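You operate a simulated robot arm through the tools that you are given. There is no shell and no other tool.

Carry out the task below with a simulated robot arm. There is one attempt and no reset: what you move stays moved.

TASK
Clamp the sifter up: levers shut, knobs tight, latch shut.
Fine: Shut the red lever, the blue lever and the yellow latch; turn the black and the white knob to TIGHT. The green knob is tight already.

It is judged by the outcome, as a careful person would: the job done as asked, and still so three seconds after it is handed in. It fails if anything else is knocked over, pushed out of place, dropped, spilled or broken.

THE ROBOT
A 7-joint arm with a two-finger parallel gripper, fixed in place. Base frame: the origin is on the floor under the middle of its stand, x ahead of it, y to its left, z up. Readings come in mm, rad, newtons and seconds.
It reaches about 1479 mm from its shoulder. Its first joint turns from -2.897 to 2.897 rad. Payload 4.4 kg.
The tool frame sits at the grasp point between the pads (the TCP): z along the fingers, y along the line on which they close. The tips reach 23 mm beyond it. The gripper opens to 94 mm. The fingers are 38 mm wide and 10 mm thick; the gripper's body (54 by 96 mm) begins 39 mm behind the TCP.
Orientation is told as [roll, pitch, yaw] about the base's x, y, z axes, in that order, counted from this pose: with the fingers straight down and closing along the base's y, the tool's x points along the base's -x, its y along +y and its z along -z.

THE INTERFACE
- The arm moves only by the tool servo_tool. Its argument "increments" is a list of rows, each a list of 3 entries, a list of its own where there are three numbers: the shift along the tool's x, y, z in units of 30 mm (1.0 is 30 mm), then the turn, a rotation vector about the tool's x, y, z in units of 5 degrees (1.0 is 5 degrees), then the finger opening in m, from 0 to 0.094. In form: [[[tx, ty, tz], [rx, ry, rz], gripper], ...]. A call has 1 to 20 rows; each row shifts and turns the commanded pose from where the row before left it, along the tool's axes as they then stand. A call with a number of a shift or a turn outside -1 to 1 is refused whole. A row lasts 0.2 s, in which the tool goes at most 50 mm and 0.15 rad; a call with a longer step from one row to the next is refused whole, and so is a gripper value outside its range. A pose out of reach is approached as far as the arm can. The call stops where the force on the tool passes 90 N (or 10 N more than at its start, if that is more) or the arm is blocked; 0.2 s more then pass. The fingers move at their own pace (about 72 mm/s each) and stop on an object; they squeeze with about 38 N. The grip force told is the motor's: it shows also when the fingers shut on nothing. Time passes only in rows, and 0.2 s behind the last, so rows that do not move let the fingers close. It gives the time, the measured TCP pose, the force on the tool (base axes), the opening and the grip force at its end, in the units of the frame above (readings bear some noise), with the torque about the TCP (base axes, N m) and any sound that the robot's microphone picked up.
- Cameras (640 x 400 px; columns grow to the right, rows downward): "scene" is fixed at [219, 501, 1484.8]; the picture's right is [0.02, -1.00, 0.00], its down [-0.64, -0.02, -0.76] and it looks along [0.76, 0.02, -0.64] (base axes); focal length 254 px, centre (320, 200). "wrist" rides on the gripper at [87, 16, -74] in the tool frame; the picture's right is [-0.18, 0.98, 0.00], its down [-0.58, -0.11, -0.81] and it looks along [-0.79, -0.15, 0.59] (tool axes); focal length 243 px, centre (320, 200). There is no depth. A picture from a camera that has moved, and an enlarged one, comes with that camera's place and axes in the base frame and with its lens.
- grab_frame(camera): a new picture of that camera. No time passes.
- close_up(camera, box): a new picture of the part [left, top, right, bottom] of that camera's present view, enlarged. No time passes.
- job_done(): hands the job in; it is judged then, once.

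Places have to be worked out from the pictures, the camera data and where the tool is seen. Open the gripper and draw the arm clear of the work before you hand the job in, unless the task says otherwise.

The tools are called after "Request:" as name(argument=value, ...) on one line, values as JSON. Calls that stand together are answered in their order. servo_tool: Moves the arm, as the interface text tells. Its arguments: {"type":"object","properties":{"increments":{"type":"array","items":{"type":"array"}}},"required":["increments"]} The other tools are called the same way: grab_frame (camera) takes a picture; close_up (camera, box) takes an enlarged picture of a part of a camera's view; job_done () hands the job in.

At the start:

```text
time_s: 0.0
tcp_pos: [707.4, 274.3, 1293.1]
tcp_rot: [0.0, 0.001, -0.001]
force: [-0.3, -0.5, -0.1]
torque: [0.01, 0.0, 0.03]
width: 93.9
grasp_force: 0.0
```

scene: 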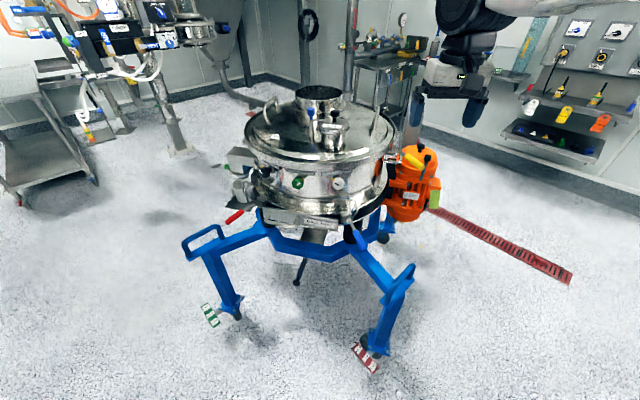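
wrist: 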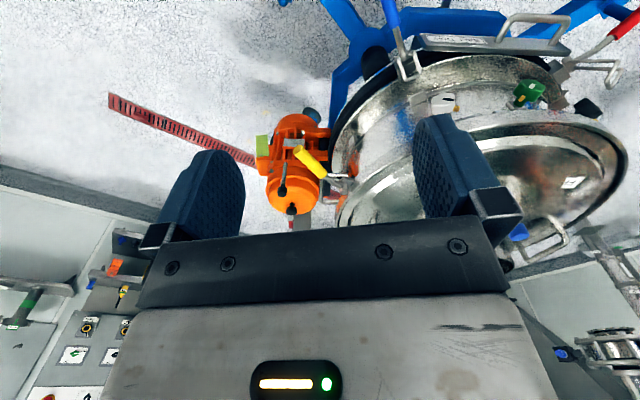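

I'll begin by looking closely at the sifter in the scene and wrist views.

Request:
close_up(camera="scene", box=[210, 70, 450, 220])

Request:
close_up(camera="scene", box=[210, 150, 370, 250])

Request:
close_up(camera="wrist", box=[320, 0, 640, 200])

Request:
close_up(camera="scene", box=[320, 140, 450, 222])

```text
2.67 times, centred on (330, 145) of scene
camera zoom: at [219.0, 501.0, 1484.8], right [0.02, -1.0, 0.0], down [-0.64, -0.02, -0.76], along [0.76, 0.02, -0.64], focal length 678 px, centre (293, 347)
```

zoom: 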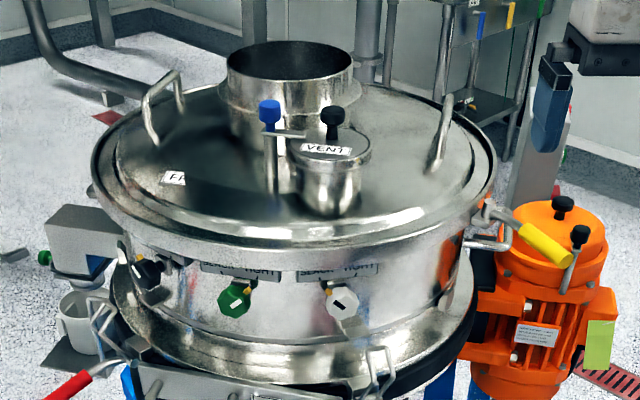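

```text
4.00 times, centred on (290, 200) of scene
camera zoom: at [219.0, 501.0, 1484.8], right [0.02, -1.0, 0.0], down [-0.64, -0.02, -0.76], along [0.76, 0.02, -0.64], focal length 1018 px, centre (440, 200)
```

zoom: 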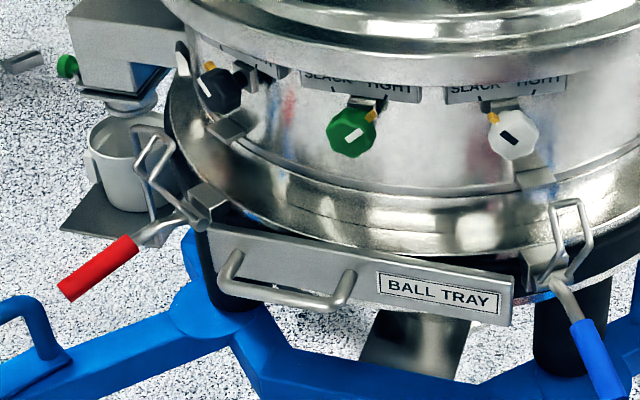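

```text
2.00 times, centred on (480, 100) of wrist
camera zoom: at [620.5, 290.2, 1367.4], right [0.18, 0.98, 0.0], down [0.58, -0.11, 0.81], along [0.79, -0.15, -0.59], focal length 485 px, centre (0, 400)
```

zoom: 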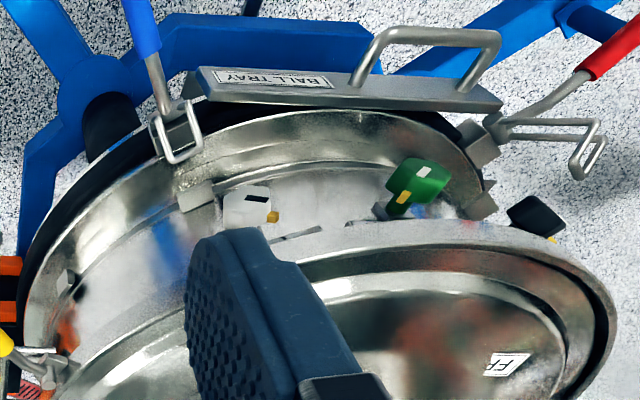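

```text
4.88 times, centred on (385, 181) of scene
camera zoom: at [219.0, 501.0, 1484.8], right [0.02, -1.0, 0.0], down [-0.64, -0.02, -0.76], along [0.76, 0.02, -0.64], focal length 1241 px, centre (3, 293)
```

zoom: 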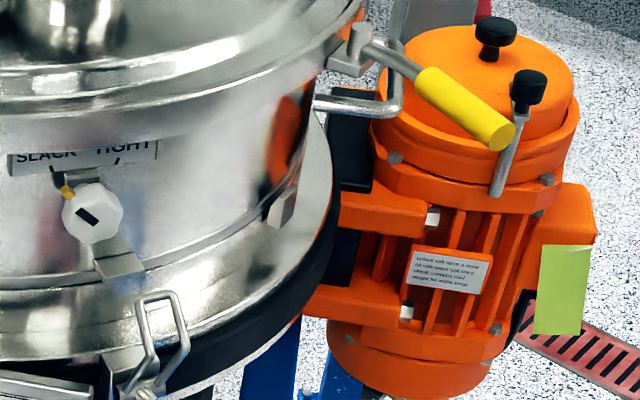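

The knobs sit on the front of the sifter near x≈900, z≈980, with the levers lower and the latch on the right. I take tighter close-ups to understand each mechanism.

Request:
close_up(camera="scene", box=[280, 160, 360, 210])

Request:
close_up(camera="scene", box=[220, 155, 300, 205])

Request:
close_up(camera="scene", box=[320, 190, 384, 260])

Request:
close_up(camera="scene", box=[220, 180, 284, 230])

Request:
close_up(camera="scene", box=[375, 135, 439, 175])

Request:
close_up(camera="wrist", box=[250, 120, 360, 220])

```text
8.00 times, centred on (320, 185) of scene
camera zoom: at [219.0, 501.0, 1484.8], right [0.02, -1.0, 0.0], down [-0.64, -0.02, -0.76], along [0.76, 0.02, -0.64], focal length 2035 px, centre (320, 320)
```

zoom: 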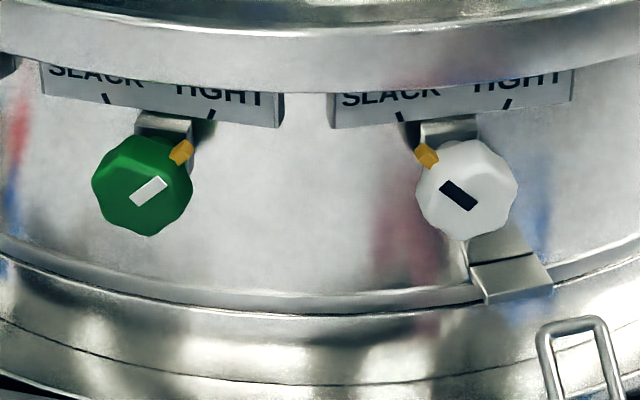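

```text
8.00 times, centred on (260, 180) of scene
camera zoom: at [219.0, 501.0, 1484.8], right [0.02, -1.0, 0.0], down [-0.64, -0.02, -0.76], along [0.76, 0.02, -0.64], focal length 2035 px, centre (800, 360)
```

zoom: 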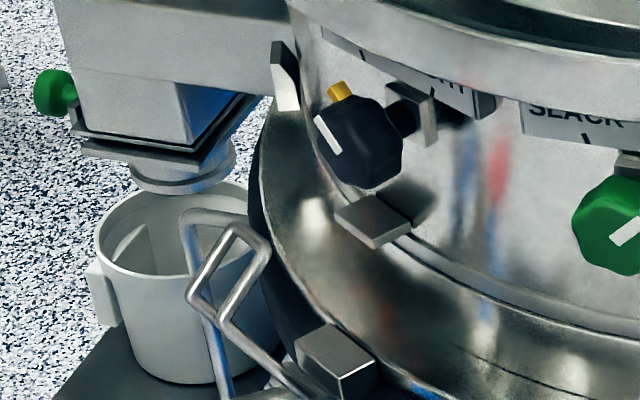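

```text
5.71 times, centred on (352, 225) of scene
camera zoom: at [219.0, 501.0, 1484.8], right [0.02, -1.0, 0.0], down [-0.64, -0.02, -0.76], along [0.76, 0.02, -0.64], focal length 1454 px, centre (137, 57)
```

zoom: 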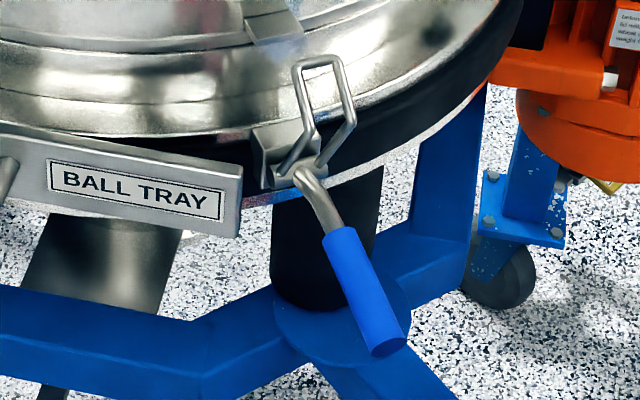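

```text
8.00 times, centred on (252, 205) of scene
camera zoom: at [219.0, 501.0, 1484.8], right [0.02, -1.0, 0.0], down [-0.64, -0.02, -0.76], along [0.76, 0.02, -0.64], focal length 2035 px, centre (864, 160)
```

zoom: 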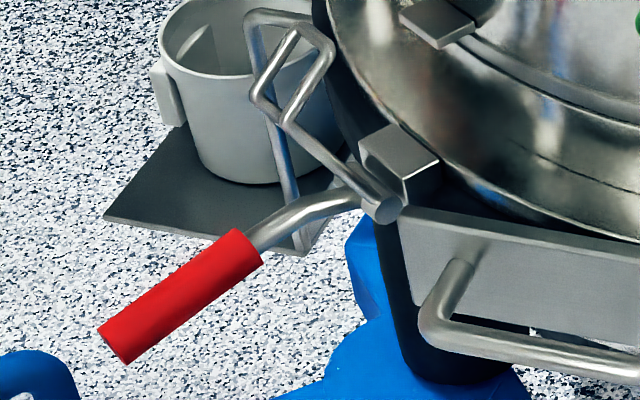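

```text
10.00 times, centred on (407, 155) of scene
camera zoom: at [219.0, 501.0, 1484.8], right [0.02, -1.0, 0.0], down [-0.64, -0.02, -0.76], along [0.76, 0.02, -0.64], focal length 2544 px, centre (-550, 650)
```

zoom: 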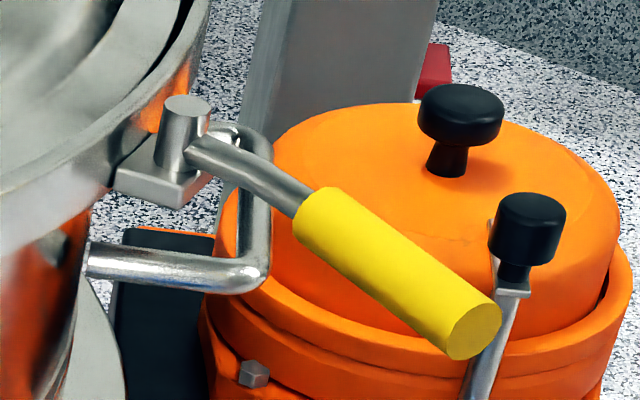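

```text
4.00 times, centred on (305, 170) of wrist
camera zoom: at [620.5, 290.2, 1367.4], right [0.18, 0.98, 0.0], down [0.58, -0.11, 0.81], along [0.79, -0.15, -0.59], focal length 970 px, centre (380, 320)
```

zoom: 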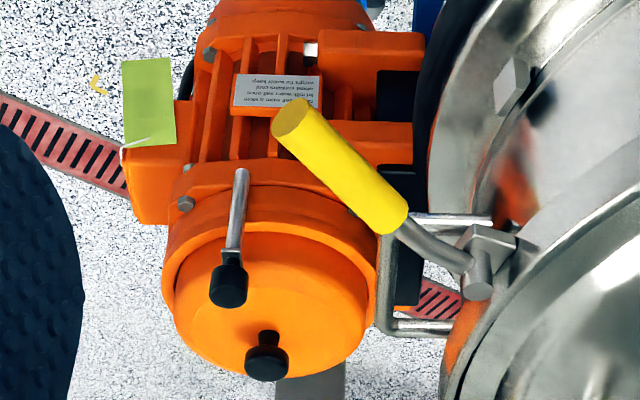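

Red and blue handles stick out radially, and the latch handle is swung out from its vertical pin at about (1018, 266, 1060). I'll move the arm in front of the sifter, tilted, to see the front mechanisms closer.

Request:
servo_tool(increments=[[[0.21, 0.91, 0.9], [0, 0, 0], 0.094], [[0.21, 0.91, 0.9], [0, 0, 0], 0.094], [[0.21, 0.91, 0.9], [0, 0, 0], 0.094], [[0.21, 0.91, 0.9], [0, 0, 0], 0.094], [[0.21, 0.91, 0.9], [0, 0, 0], 0.094], [[0.21, 0.91, 0.9], [0, 0, 0], 0.094], [[0.21, 0.91, 0.9], [0, 0, 0], 0.094], [[0.21, 0.91, 0.9], [0, 0, 0], 0.094], [[0.21, 0.91, 0.9], [0, 0, 0], 0.094], [[0, 0, 0], [0, -1, 0], 0.094], [[0, 0, 0], [0, -1, 0], 0.094], [[0, 0, 0], [0, -1, 0], 0.094], [[0, 0, 0], [0, -1, 0], 0.094], [[0, 0, 0], [0, -1, 0], 0.094], [[0, 0, 0], [0, -1, 0], 0.094], [[0, 0, 0], [0, 0, 0], 0.094]])

Request:
grab_frame(camera="wrist")

Request:
grab_frame(camera="scene")

```text
time_s: 3.4
tcp_pos: [650.5, 521.0, 1049.7]
tcp_rot: [0.002, -0.525, 0.001]
force: [-0.5, -0.8, 0.2]
torque: [-0.01, 0.03, -0.01]
width: 94.0
grasp_force: 0.0
```

```text
taken
camera wrist: at [538.2, 536.4, 1071.3], right [0.16, 0.98, 0.09], down [0.1, -0.11, 0.99], along [0.98, -0.15, -0.11], focal length 243 px, centre (320, 200)
```

wrist: 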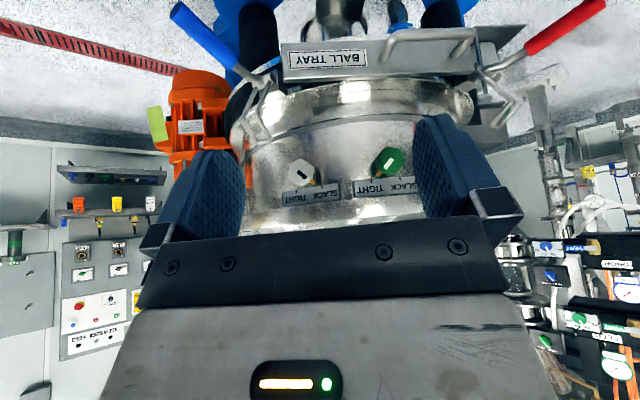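

```text
taken
```

scene: 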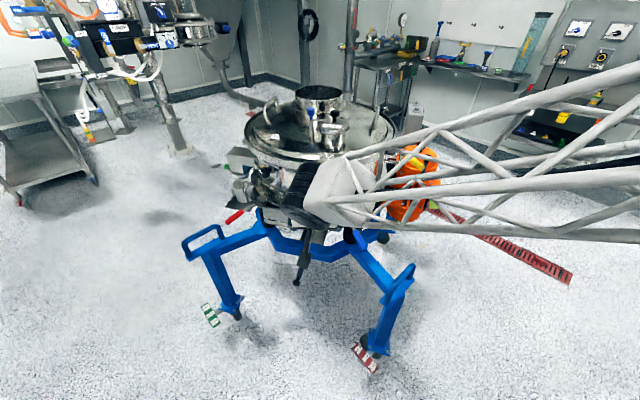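

The view works: the front face is visible (upside down). I zoom on the levers and knobs from here.

Request:
close_up(camera="wrist", box=[160, 0, 320, 100])

Request:
close_up(camera="wrist", box=[460, 0, 620, 140])

Request:
close_up(camera="wrist", box=[240, 120, 430, 240])

Request:
close_up(camera="wrist", box=[220, 60, 320, 160])

```text
4.00 times, centred on (240, 50) of wrist
camera zoom: at [538.2, 536.4, 1071.3], right [0.16, 0.98, 0.09], down [0.1, -0.11, 0.99], along [0.98, -0.15, -0.11], focal length 970 px, centre (640, 800)
```

zoom: 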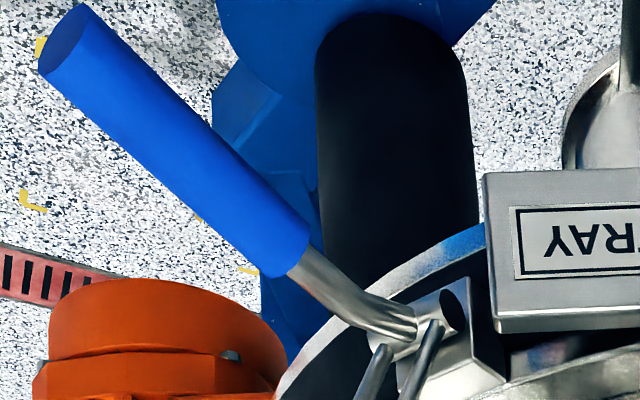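

```text
2.86 times, centred on (540, 70) of wrist
camera zoom: at [538.2, 536.4, 1071.3], right [0.16, 0.98, 0.09], down [0.1, -0.11, 0.99], along [0.98, -0.15, -0.11], focal length 693 px, centre (-309, 571)
```

zoom: 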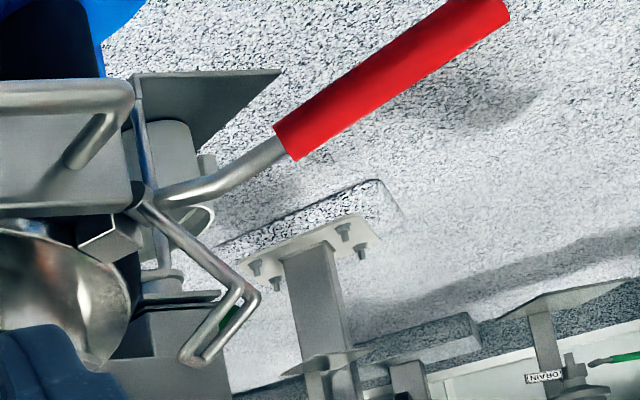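

```text
3.33 times, centred on (335, 180) of wrist
camera zoom: at [538.2, 536.4, 1071.3], right [0.16, 0.98, 0.09], down [0.1, -0.11, 0.99], along [0.98, -0.15, -0.11], focal length 809 px, centre (270, 267)
```

zoom: 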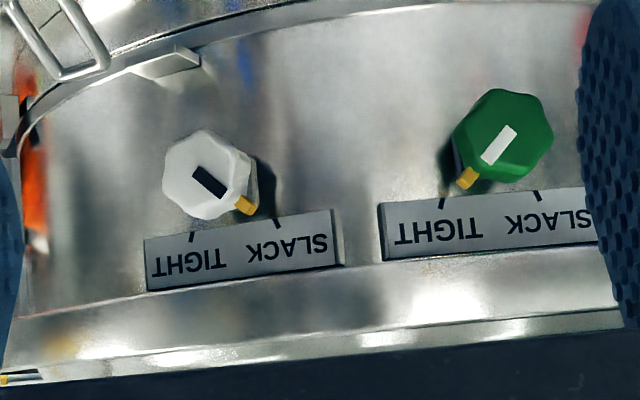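

```text
4.00 times, centred on (270, 110) of wrist
camera zoom: at [538.2, 536.4, 1071.3], right [0.16, 0.98, 0.09], down [0.1, -0.11, 0.99], along [0.98, -0.15, -0.11], focal length 970 px, centre (520, 560)
```

zoom: 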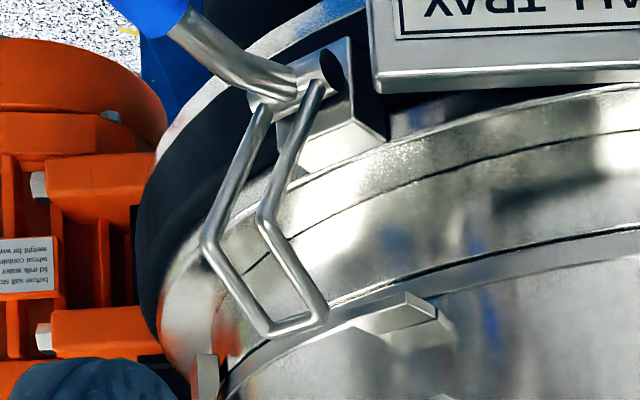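

The bail loops stand up next to the keepers, while the handles stick straight out (blue end ≈(745,370,832), pivot ≈(874,413,842)). I'll go to a pre-grasp pose above/outside the blue handle, pitched 50° and yawed 18°.

Request:
servo_tool(increments=[[[0, 0, 0], [-0.45, 0, -0.78], 0.094], [[0, 0, 0], [-0.45, 0, -0.78], 0.094], [[0, 0, 0], [-0.45, 0, -0.78], 0.094], [[0, 0, 0], [-0.45, 0, -0.78], 0.094], [[0, 0, 0], [0, -1, 0], 0.094], [[0, 0, 0], [0, -1, 0], 0.094], [[0, 0, 0], [0, -1, 0], 0.094], [[0, 0, 0], [0, -1, 0], 0.094], [[0.638, -0.965, 0.657], [0, 0, 0], 0.094], [[0.638, -0.965, 0.657], [0, 0, 0], 0.094], [[0.638, -0.965, 0.657], [0, 0, 0], 0.094], [[0.638, -0.965, 0.657], [0, 0, 0], 0.094], [[0.638, -0.965, 0.657], [0, 0, 0], 0.094], [[0.638, -0.965, 0.657], [0, 0, 0], 0.094], [[0, 0, 0], [0, 0, 0], 0.094]])

Request:
grab_frame(camera="wrist")

Request:
grab_frame(camera="scene")

```text
time_s: 6.6
tcp_pos: [719.6, 360.5, 887.2]
tcp_rot: [0.0, -0.872, 0.314]
force: [0.0, 0.3, 0.2]
torque: [0.02, -0.01, -0.02]
width: 94.2
grasp_force: 0.0
```

```text
taken
camera wrist: at [607.9, 340.9, 867.6], right [-0.19, 0.97, 0.14], down [-0.2, -0.18, 0.96], along [0.96, 0.16, 0.23], focal length 243 px, centre (320, 200)
```

wrist: 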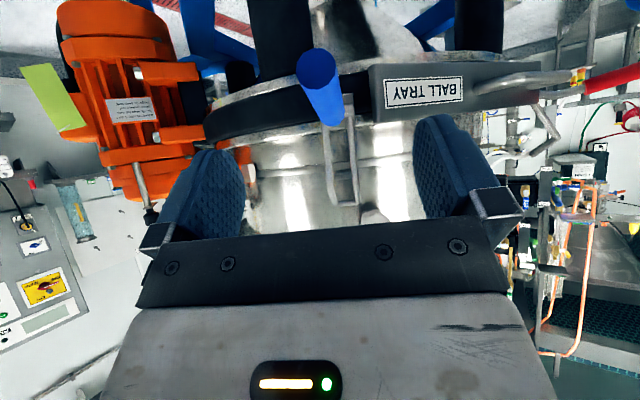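

```text
taken
```

scene: 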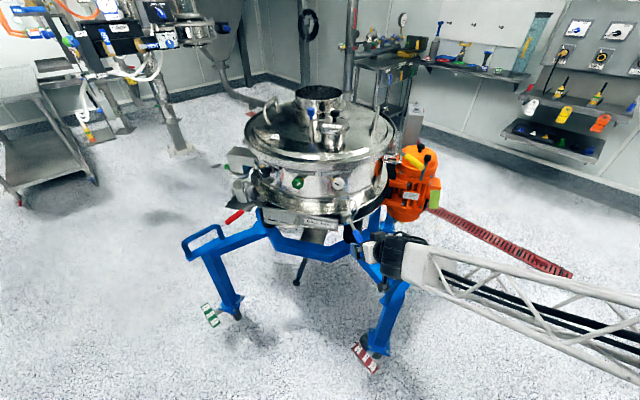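

The handle end projects to (744,371,830), matching my estimate, and it lies midway between the fingers. I advance 80 mm along the tool and close on the blue grip.

Request:
servo_tool(increments=[[[0, 0, 0.89], [0, 0, 0], 0.094], [[0, 0, 0.89], [0, 0, 0], 0.094], [[0, 0, 0.89], [0, 0, 0], 0.094], [[0, 0, 0], [0, 0, 0], 0.05], [[0, 0, 0], [0, 0, 0], 0.03], [[0, 0, 0], [0, 0, 0], 0.01], [[0, 0, 0], [0, 0, 0], 0.01]])

Request:
grab_frame(camera="wrist")

```text
time_s: 8.2
tcp_pos: [778.9, 380.1, 836.1]
tcp_rot: [0.001, -0.875, 0.316]
force: [0.4, 37.7, -5.4]
torque: [-0.32, 0.1, 0.44]
width: 25.5
grasp_force: 17.8
```

```text
taken
camera wrist: at [666.7, 361.1, 816.6], right [-0.19, 0.97, 0.14], down [-0.2, -0.18, 0.96], along [0.96, 0.16, 0.23], focal length 243 px, centre (320, 200)
```

wrist: 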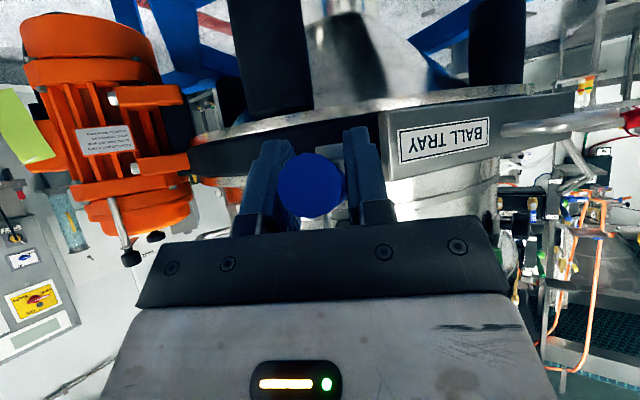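

Gripped (25.5 mm wide) with a sideways force, meaning the handle sits slightly to +y. I shift a couple of mm to relieve it and test a small lift.

Request:
servo_tool(increments=[[[0, 0.08, 0], [0, 0, 0], 0.01], [[0, 0, 0], [0, 0, 0], 0.01]])

Request:
servo_tool(increments=[[[-0.128, 0, -0.107], [0, 0, 0], 0.01], [[-0.128, 0, -0.107], [0, 0, 0], 0.01], [[0, 0, 0], [0, 0, 0], 0.01]])

```text
time_s: 8.8
tcp_pos: [778.2, 381.1, 835.4]
tcp_rot: [0.001, -0.874, 0.315]
force: [3.6, 30.1, -3.0]
torque: [-0.18, -0.02, 0.89]
width: 22.4
grasp_force: 28.6
```

```text
time_s: 9.6
tcp_pos: [776.2, 381.2, 840.5]
tcp_rot: [-0.003, -0.864, 0.319]
force: [-22.0, 28.1, -58.6]
torque: [-0.82, 0.46, 2.24]
width: 22.7
grasp_force: 44.7
```

Lifting is resisted (−59 N at 5 mm), so up looks blocked. I now test downward in small steps.

Request:
servo_tool(increments=[[[0.128, 0, 0.107], [0, 0, 0], 0.01], [[0.128, 0, 0.107], [0, 0, 0], 0.01], [[0, 0.05, 0], [0, 0, 0], 0.01], [[0, 0, 0], [0, 0, 0], 0.01]])

Request:
servo_tool(increments=[[[0.128, 0, 0.107], [0, 0, 0], 0.01], [[0.128, 0, 0.107], [0, 0, 0], 0.01], [[0, 0, 0], [0, 0, 0], 0.01]])

```text
time_s: 10.6
tcp_pos: [780.2, 382.6, 839.9]
tcp_rot: [0.003, -0.88, 0.311]
force: [-5.8, -15.5, 16.3]
torque: [0.31, -1.62, 2.17]
width: 22.0
grasp_force: 44.9
```

```text
time_s: 11.4
tcp_pos: [778.5, 383.6, 827.5]
tcp_rot: [-0.001, -0.874, 0.312]
force: [29.3, -12.9, 13.4]
torque: [0.01, -1.22, 1.93]
width: 22.2
grasp_force: 44.8
```

Downward the handle moves easily (12 mm with ~13 N). Let me check what the bail does in the pictures.

Request:
grab_frame(camera="wrist")

Request:
close_up(camera="scene", box=[310, 180, 400, 260])

```text
taken
camera wrist: at [666.8, 363.3, 807.9], right [-0.19, 0.97, 0.14], down [-0.2, -0.18, 0.96], along [0.96, 0.15, 0.23], focal length 243 px, centre (320, 200)
```

wrist: 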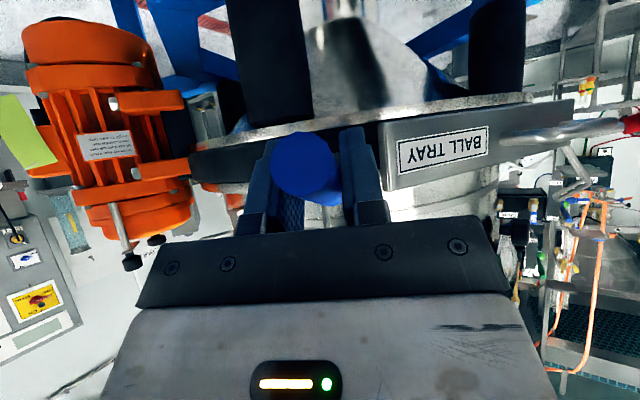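

```text
5.00 times, centred on (355, 220) of scene
camera zoom: at [219.0, 501.0, 1484.8], right [0.02, -1.0, 0.0], down [-0.64, -0.02, -0.76], along [0.76, 0.02, -0.64], focal length 1272 px, centre (145, 100)
```

zoom: 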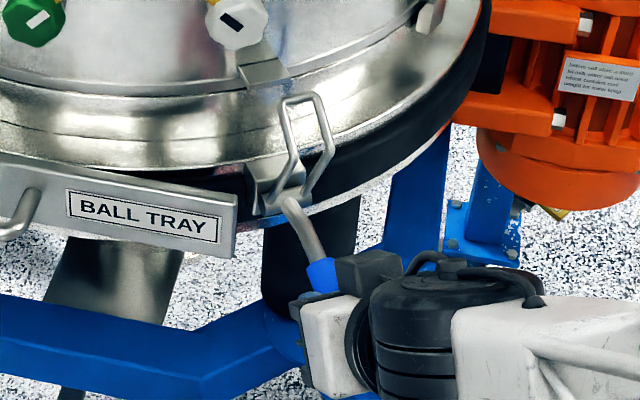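

The scene view shows the handle going down and the bail shifting slightly toward the body, so down seems to be the shut direction. I continue along the arc downward to about 30°.

Request:
servo_tool(increments=[[[0.18, 0, 0.24], [0, 0, 0], 0.01], [[0.17, 0, 0.27], [0, 0, 0], 0.01], [[0.15, 0, 0.29], [0, 0, 0], 0.01], [[0.14, 0, 0.29], [0, 0, 0], 0.01], [[0, 0, 0], [0, 0, 0], 0.01]])

Request:
close_up(camera="scene", box=[310, 180, 400, 260])

Request:
grab_frame(camera="wrist")

```text
time_s: 12.6
tcp_pos: [789.2, 386.1, 787.7]
tcp_rot: [-0.001, -0.871, 0.315]
force: [0.3, -21.4, 1.0]
torque: [-0.64, -0.86, 1.57]
width: 22.0
grasp_force: 44.7
```

```text
5.00 times, centred on (355, 220) of scene
camera zoom: at [219.0, 501.0, 1484.8], right [0.02, -1.0, 0.0], down [-0.64, -0.02, -0.76], along [0.76, 0.02, -0.64], focal length 1272 px, centre (145, 100)
```

zoom: 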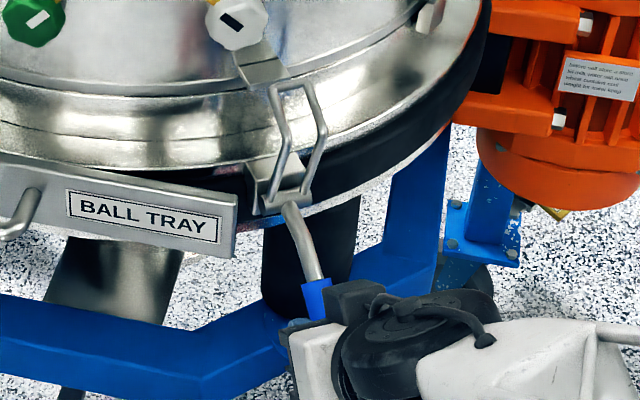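

```text
taken
camera wrist: at [676.8, 366.5, 769.3], right [-0.19, 0.97, 0.14], down [-0.2, -0.18, 0.96], along [0.96, 0.16, 0.23], focal length 243 px, centre (320, 200)
```

wrist: 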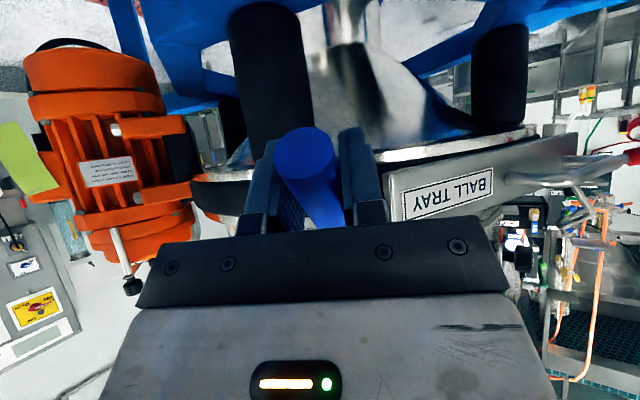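

The bail tip is moving onto the keeper as the handle goes down, so down is shut. I continue the arc to about 55°.

Request:
servo_tool(increments=[[[0.1, -0.05, 0.35], [0, 0, 0], 0.01], [[0.065, 0, 0.355], [0, 0, 0], 0.01], [[0.03, 0, 0.36], [0, 0, 0], 0.01], [[-0.01, 0, 0.363], [0, 0, 0], 0.01], [[0, 0, 0], [0, 0, 0], 0.01]])

Request:
close_up(camera="scene", box=[310, 180, 400, 260])

Request:
grab_frame(camera="wrist")

```text
time_s: 13.8
tcp_pos: [816.4, 395.3, 756.3]
tcp_rot: [0.001, -0.871, 0.315]
force: [-37.7, 26.9, -14.4]
torque: [-0.96, -1.89, 0.87]
width: 21.9
grasp_force: 44.6
```

```text
5.00 times, centred on (355, 220) of scene
camera zoom: at [219.0, 501.0, 1484.8], right [0.02, -1.0, 0.0], down [-0.64, -0.02, -0.76], along [0.76, 0.02, -0.64], focal length 1272 px, centre (145, 100)
```

zoom: 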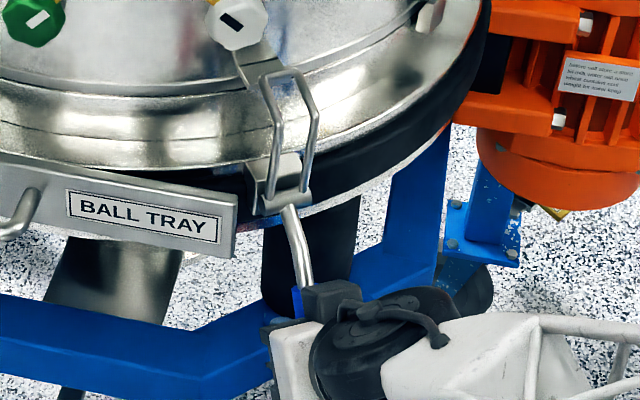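

```text
taken
camera wrist: at [704.2, 375.6, 738.0], right [-0.19, 0.97, 0.14], down [-0.2, -0.18, 0.96], along [0.96, 0.16, 0.23], focal length 243 px, centre (320, 200)
```

wrist: 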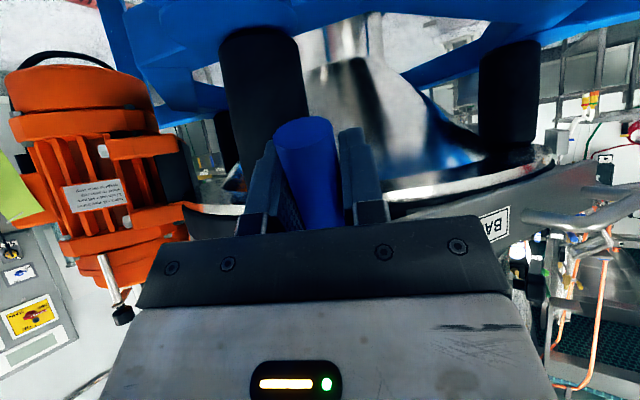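

The bail is now right over the keeper. I release the handle and back out to look at the remaining travel and whether it holds its position.

Request:
servo_tool(increments=[[[0, 0, 0], [0, 0, 0], 0.06], [[0, 0, 0], [0, 0, 0], 0.07], [[0, 0, 0], [0, 0, 0], 0.07], [[0, 0, -0.9], [0, 0, 0], 0.07], [[0, 0, -0.9], [0, 0, 0], 0.07], [[0, 0, -0.9], [0, 0, 0], 0.07], [[0, 0, -0.9], [0, 0, 0], 0.07], [[0, 0, 0], [0, 0, 0], 0.07]])

Request:
grab_frame(camera="wrist")

Request:
close_up(camera="scene", box=[310, 180, 400, 260])

```text
time_s: 15.6
tcp_pos: [738.3, 367.6, 825.5]
tcp_rot: [0.0, -0.873, 0.314]
force: [0.4, 0.0, 0.3]
torque: [0.0, 0.01, 0.01]
width: 70.3
grasp_force: 0.0
```

```text
taken
camera wrist: at [626.5, 348.1, 806.4], right [-0.19, 0.97, 0.14], down [-0.2, -0.18, 0.96], along [0.96, 0.16, 0.23], focal length 243 px, centre (320, 200)
```

wrist: 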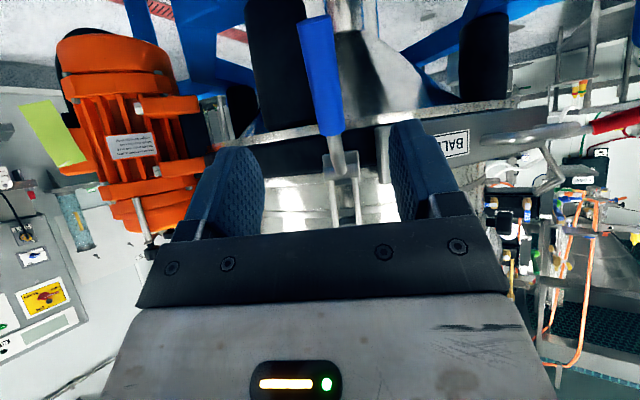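

```text
5.00 times, centred on (355, 220) of scene
camera zoom: at [219.0, 501.0, 1484.8], right [0.02, -1.0, 0.0], down [-0.64, -0.02, -0.76], along [0.76, 0.02, -0.64], focal length 1272 px, centre (145, 100)
```

zoom: 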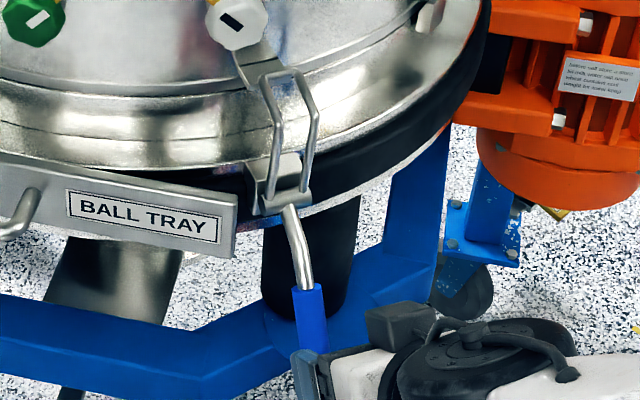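

The handle stays where I left it (~57° down). Now I close the fingers, pitch the tool to −65°, and line the fingertips up outside the handle to push it the rest of the way.

Request:
servo_tool(increments=[[[0, 0, 0], [0, -1, 0], 0.03], [[0, 0, 0], [0, -1, 0], 0.0], [[0, 0, 0], [0, -1, 0], 0.0], [[0.36, 0.033, 0.77], [0, 0, 0], 0.0], [[0.36, 0.033, 0.77], [0, 0, 0], 0.0], [[0, 0, 0], [0, 0, 0], 0.0]])

Request:
grab_frame(camera="wrist")

Request:
close_up(camera="scene", box=[310, 180, 400, 260])

```text
time_s: 17.0
tcp_pos: [772.1, 380.3, 787.1]
tcp_rot: [0.001, -1.137, 0.313]
force: [-0.5, 0.0, -0.6]
torque: [-0.01, 0.01, -0.03]
width: 0.2
grasp_force: 38.1
```

```text
taken
camera wrist: at [667.2, 364.3, 739.4], right [-0.23, 0.96, 0.17], down [-0.43, -0.25, 0.87], along [0.87, 0.13, 0.47], focal length 243 px, centre (320, 200)
```

wrist: 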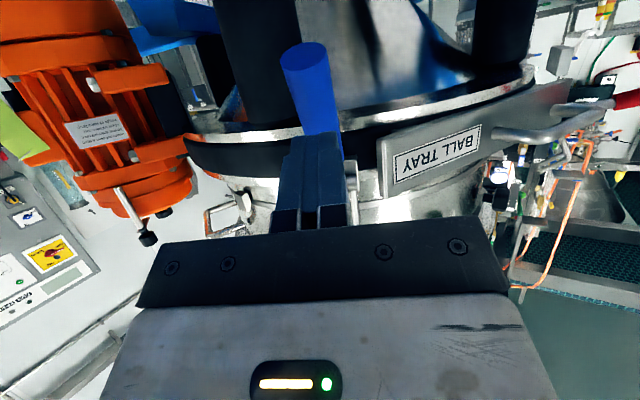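

```text
5.00 times, centred on (355, 220) of scene
camera zoom: at [219.0, 501.0, 1484.8], right [0.02, -1.0, 0.0], down [-0.64, -0.02, -0.76], along [0.76, 0.02, -0.64], focal length 1272 px, centre (145, 100)
```

zoom: 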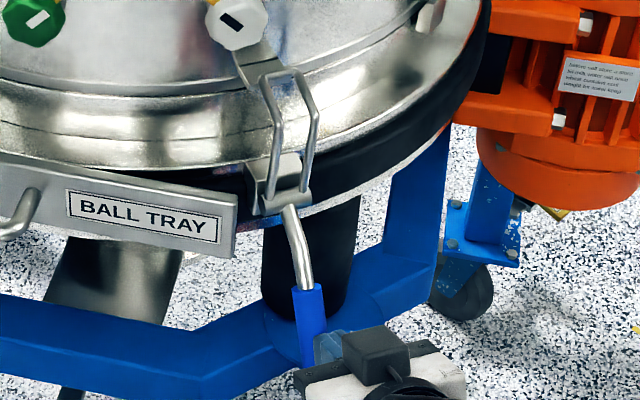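

The closed fingertips are lined up with the blue grip. I push forward about 45 mm in small rows and watch the force.

Request:
servo_tool(increments=[[[0.04, 0, 0.4], [0, 0, 0], 0.0], [[0.04, 0, 0.4], [0, 0, 0], 0.0], [[0.02, 0, 0.3], [0, 0, 0], 0.0], [[0.0, 0, 0.3], [0, 0, 0], 0.0], [[0, 0, 0], [0, 0, 0], 0.0]])

Request:
close_up(camera="scene", box=[310, 180, 400, 260])

Request:
grab_frame(camera="wrist")

```text
time_s: 18.2
tcp_pos: [805.0, 392.4, 768.3]
tcp_rot: [-0.001, -1.136, 0.314]
force: [-0.2, -0.7, -0.7]
torque: [0.0, 0.03, 0.0]
width: 0.0
grasp_force: 38.1
```

```text
5.00 times, centred on (355, 220) of scene
camera zoom: at [219.0, 501.0, 1484.8], right [0.02, -1.0, 0.0], down [-0.64, -0.02, -0.76], along [0.76, 0.02, -0.64], focal length 1272 px, centre (145, 100)
```

zoom: 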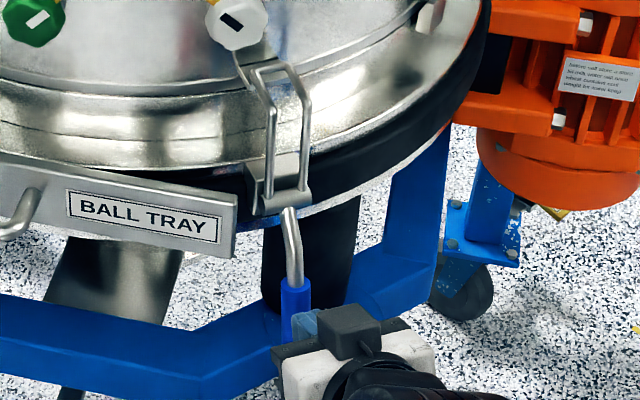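

```text
taken
camera wrist: at [701.4, 375.8, 720.7], right [-0.23, 0.96, 0.17], down [-0.43, -0.25, 0.87], along [0.87, 0.13, 0.47], focal length 243 px, centre (320, 200)
```

wrist: 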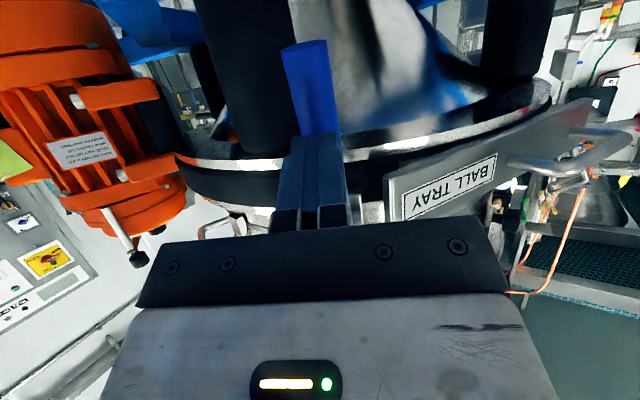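

The handle moved ahead and no force is left, perhaps it went over centre. I push on gently to find the hard stop.

Request:
servo_tool(increments=[[[-0.05, 0, 0.2], [0, 0, 0], 0.0], [[-0.05, 0, 0.2], [0, 0, 0], 0.0], [[0, 0, 0], [0, 0, 0], 0.0]])

Request:
servo_tool(increments=[[[-0.05, 0, 0.2], [0, 0, 0], 0.0], [[-0.05, 0, 0.2], [0, 0, 0], 0.0], [[0, 0, 0], [0, 0, 0], 0.0]])

Request:
close_up(camera="scene", box=[310, 180, 400, 260])

Request:
grab_frame(camera="wrist")

```text
time_s: 19.0
tcp_pos: [815.4, 395.4, 765.3]
tcp_rot: [0.0, -1.135, 0.314]
force: [-1.8, -0.6, -1.6]
torque: [-0.02, 0.05, -0.02]
width: 0.2
grasp_force: 38.2
```

```text
time_s: 19.3
tcp_pos: [816.6, 396.5, 765.4]
tcp_rot: [-0.001, -1.137, 0.313]
force: [-61.6, -27.6, 32.2]
torque: [0.52, -1.3, -0.15]
width: 0.0
grasp_force: 37.7
stopped in row 1: the force on the tool passed its limit at 126 N (the readings are from after the stop); the commanded pose is now the measured one
```

```text
5.00 times, centred on (355, 220) of scene
camera zoom: at [219.0, 501.0, 1484.8], right [0.02, -1.0, 0.0], down [-0.64, -0.02, -0.76], along [0.76, 0.02, -0.64], focal length 1272 px, centre (145, 100)
```

zoom: 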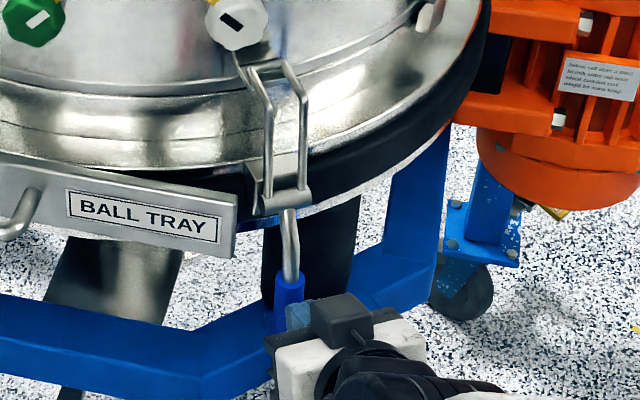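

```text
taken
camera wrist: at [712.6, 379.3, 718.0], right [-0.23, 0.96, 0.17], down [-0.43, -0.25, 0.87], along [0.87, 0.13, 0.47], focal length 243 px, centre (320, 200)
```

wrist: 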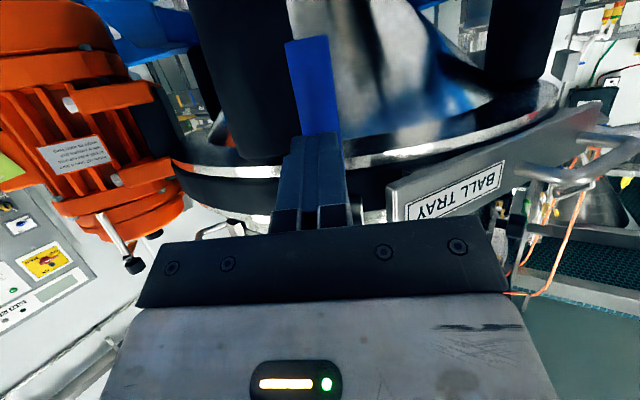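

A hard stop came with the bail tip hooked over the keeper; reaction is normal to the handle. I back off and inspect the closed state closely.

Request:
servo_tool(increments=[[[0, 0, -0.9], [0, 0, 0], 0.0], [[0, 0, -0.9], [0, 0, 0], 0.0], [[0, 0, -0.9], [0, 0, 0], 0.0], [[-0.4, 0, -0.9], [0, 0, 0], 0.0], [[-0.8, 0, -0.9], [0, 0, 0], 0.0], [[-0.9, 0, -0.6], [0, 0, 0], 0.0], [[-0.9, 0, -0.6], [0, 0, 0], 0.0], [[0, 0, 0], [0, 0, 0], 0.0]])

Request:
grab_frame(camera="wrist")

Request:
close_up(camera="scene", box=[320, 180, 384, 250])

```text
time_s: 21.1
tcp_pos: [707.9, 359.6, 921.0]
tcp_rot: [0.0, -1.134, 0.315]
force: [0.3, 0.2, 0.5]
torque: [-0.01, -0.02, -0.02]
width: 0.0
grasp_force: 38.3
```

```text
taken
camera wrist: at [602.6, 343.5, 874.0], right [-0.23, 0.96, 0.17], down [-0.43, -0.25, 0.87], along [0.87, 0.13, 0.47], focal length 243 px, centre (320, 200)
```

wrist: 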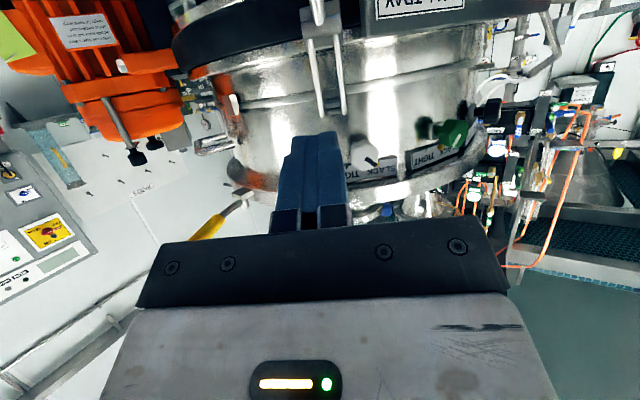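

```text
5.71 times, centred on (352, 215) of scene
camera zoom: at [219.0, 501.0, 1484.8], right [0.02, -1.0, 0.0], down [-0.64, -0.02, -0.76], along [0.76, 0.02, -0.64], focal length 1454 px, centre (137, 114)
```

zoom: 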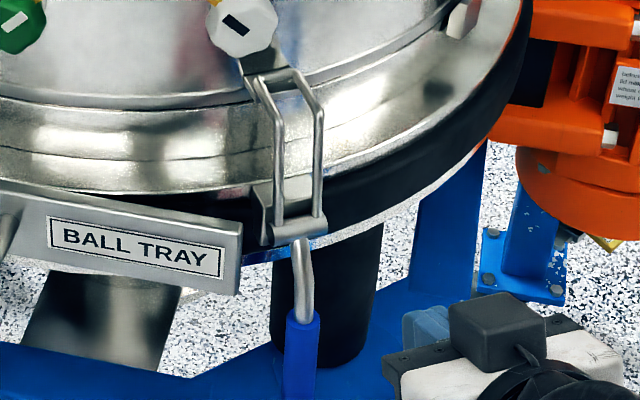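

Request:
close_up(camera="wrist", box=[270, 0, 390, 130])

Request:
close_up(camera="scene", box=[330, 185, 370, 215])

```text
3.08 times, centred on (330, 65) of wrist
camera zoom: at [602.6, 343.5, 874.0], right [-0.23, 0.96, 0.17], down [-0.43, -0.25, 0.87], along [0.87, 0.13, 0.47], focal length 746 px, centre (289, 615)
```

zoom: 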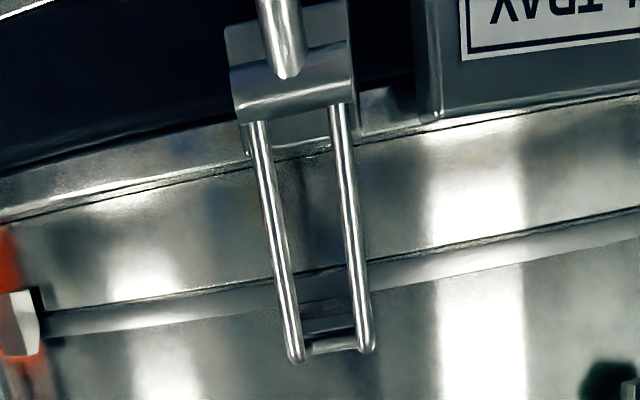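

```text
13.33 times, centred on (350, 200) of scene
camera zoom: at [219.0, 501.0, 1484.8], right [0.02, -1.0, 0.0], down [-0.64, -0.02, -0.76], along [0.76, 0.02, -0.64], focal length 3392 px, centre (-80, 200)
```

zoom: 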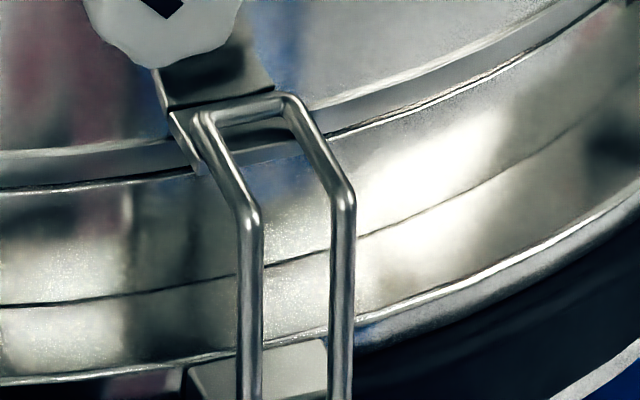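

Blue looks properly hooked and shut. Next is the white knob: its face is near (880,459,988), axis roughly radial. I go in front of it with the tool horizontal and fingers open to check alignment.

Request:
servo_tool(increments=[[[0, 0, 0], [0.725, 0, 0.338], 0.07], [[0, 0, 0], [0, -1, 0], 0.07], [[0, 0, 0], [0, -1, 0], 0.07], [[0, 0, 0], [0, -1, 0], 0.07], [[0, 0, 0], [0, -1, 0], 0.07], [[0, 0, 0], [0, -1, 0], 0.07], [[-0.558, 0.457, 0.75], [0, 0, 0], 0.07], [[-0.558, 0.457, 0.75], [0, 0, 0], 0.07], [[-0.558, 0.457, 0.75], [0, 0, 0], 0.07], [[-0.558, 0.457, 0.75], [0, 0, 0], 0.07], [[0, 0, 0], [0, 0, 0], 0.07]])

Request:
grab_frame(camera="wrist")

Request:
close_up(camera="scene", box=[270, 150, 400, 230])

```text
time_s: 23.5
tcp_pos: [780.6, 434.7, 987.3]
tcp_rot: [-1.539, -1.572, 1.784]
force: [-0.1, -0.1, -0.2]
torque: [0.0, 0.01, -0.03]
width: 69.9
grasp_force: 0.0
```

```text
taken
camera wrist: at [704.3, 432.7, 900.4], right [-0.24, 0.95, 0.18], down [-0.76, -0.3, 0.58], along [0.61, 0.0, 0.79], focal length 243 px, centre (320, 200)
```

wrist: 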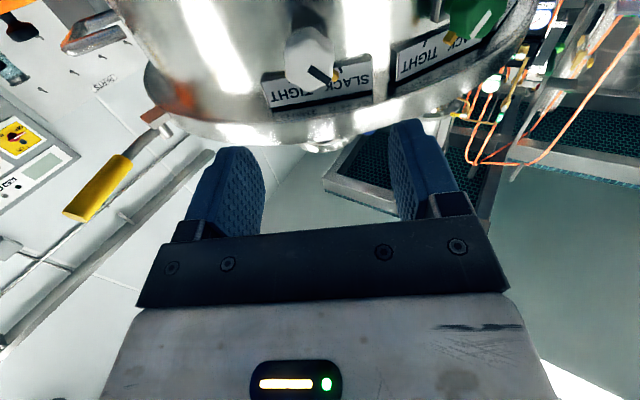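

```text
4.92 times, centred on (335, 190) of scene
camera zoom: at [219.0, 501.0, 1484.8], right [0.02, -1.0, 0.0], down [-0.64, -0.02, -0.76], along [0.76, 0.02, -0.64], focal length 1252 px, centre (246, 249)
```

zoom: 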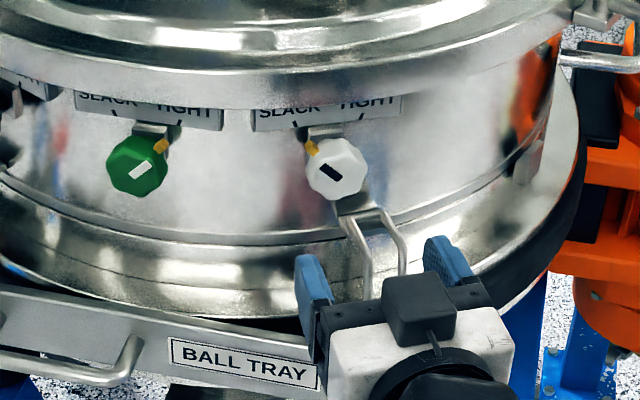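

Request:
close_up(camera="wrist", box=[250, 0, 410, 150])

Request:
close_up(camera="scene", box=[320, 165, 360, 195])

```text
2.67 times, centred on (330, 75) of wrist
camera zoom: at [704.3, 432.7, 900.4], right [-0.24, 0.95, 0.18], down [-0.76, -0.3, 0.58], along [0.61, 0.0, 0.79], focal length 647 px, centre (293, 533)
```

zoom: 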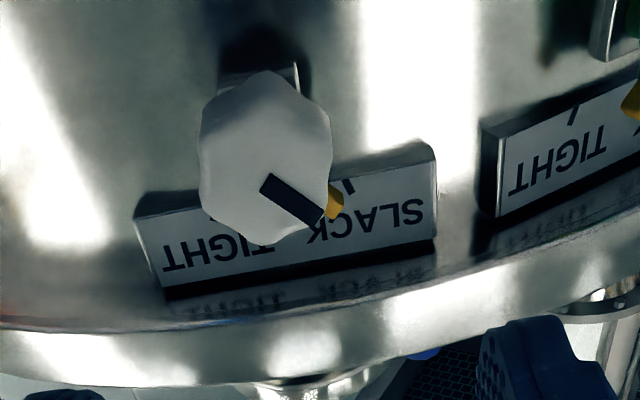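

```text
13.33 times, centred on (340, 180) of scene
camera zoom: at [219.0, 501.0, 1484.8], right [0.02, -1.0, 0.0], down [-0.64, -0.02, -0.76], along [0.76, 0.02, -0.64], focal length 3392 px, centre (53, 467)
```

zoom: 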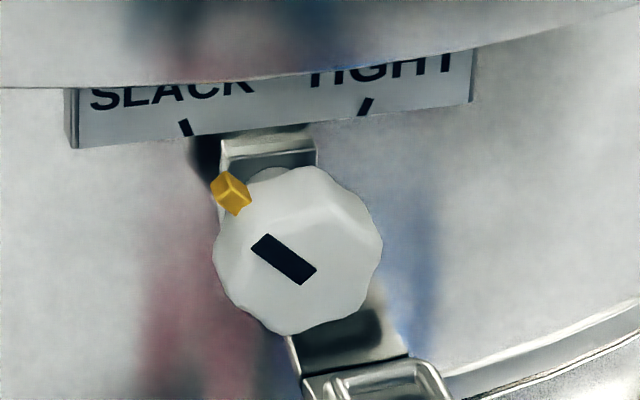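

I now place the white knob's face centre at about (889,456,985), with the label 35 mm behind it, so there is room for the fingertips. I move to 50 mm in front and roll −45° so the ~90° turn stays centred.

Request:
servo_tool(increments=[[[0.03, -0.095, 1.0], [0, 0, 0], 0.06], [[0.03, -0.095, 1.0], [0, 0, 0], 0.06], [[0, 0, 0], [0, 0, -1], 0.06], [[0, 0, 0], [0, 0, -1], 0.06], [[0, 0, 0], [0, 0, -1], 0.06], [[0, 0, 0], [0, 0, -1], 0.06], [[0, 0, 0], [0, 0, -1], 0.06], [[0, 0, 0], [0, 0, -1], 0.06], [[0, 0, 0], [0, 0, -1], 0.06], [[0, 0, 0], [0, 0, -1], 0.06], [[0, 0, 0], [0, 0, -1], 0.06], [[0, 0, 0], [0, 0, 0], 0.06]])

Request:
grab_frame(camera="wrist")

Request:
close_up(camera="scene", box=[300, 155, 380, 205])

```text
time_s: 26.1
tcp_pos: [840.5, 444.8, 983.1]
tcp_rot: [-1.571, -0.784, 1.815]
force: [0.5, 0.0, 0.4]
torque: [0.01, 0.0, 0.02]
width: 60.2
grasp_force: 0.2
```

```text
taken
camera wrist: at [779.5, 377.8, 910.6], right [-0.2, 0.8, -0.57], down [-0.86, 0.13, 0.49], along [0.46, 0.59, 0.66], focal length 243 px, centre (320, 200)
```

wrist: 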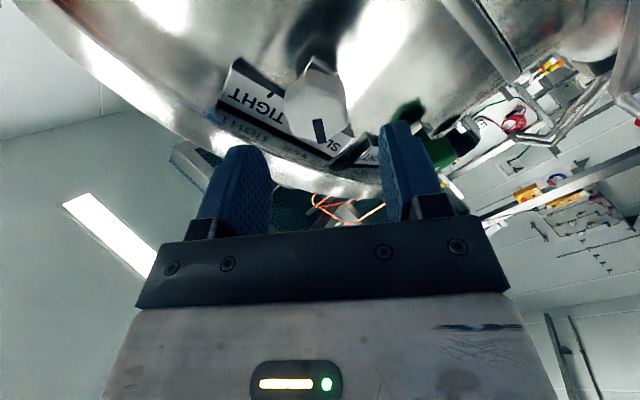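

```text
8.00 times, centred on (340, 180) of scene
camera zoom: at [219.0, 501.0, 1484.8], right [0.02, -1.0, 0.0], down [-0.64, -0.02, -0.76], along [0.76, 0.02, -0.64], focal length 2035 px, centre (160, 360)
```

zoom: 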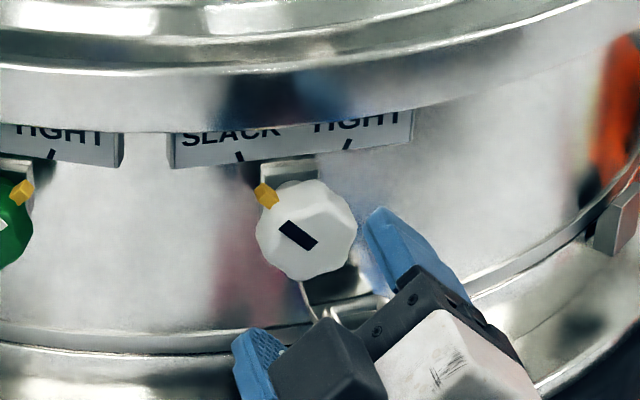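

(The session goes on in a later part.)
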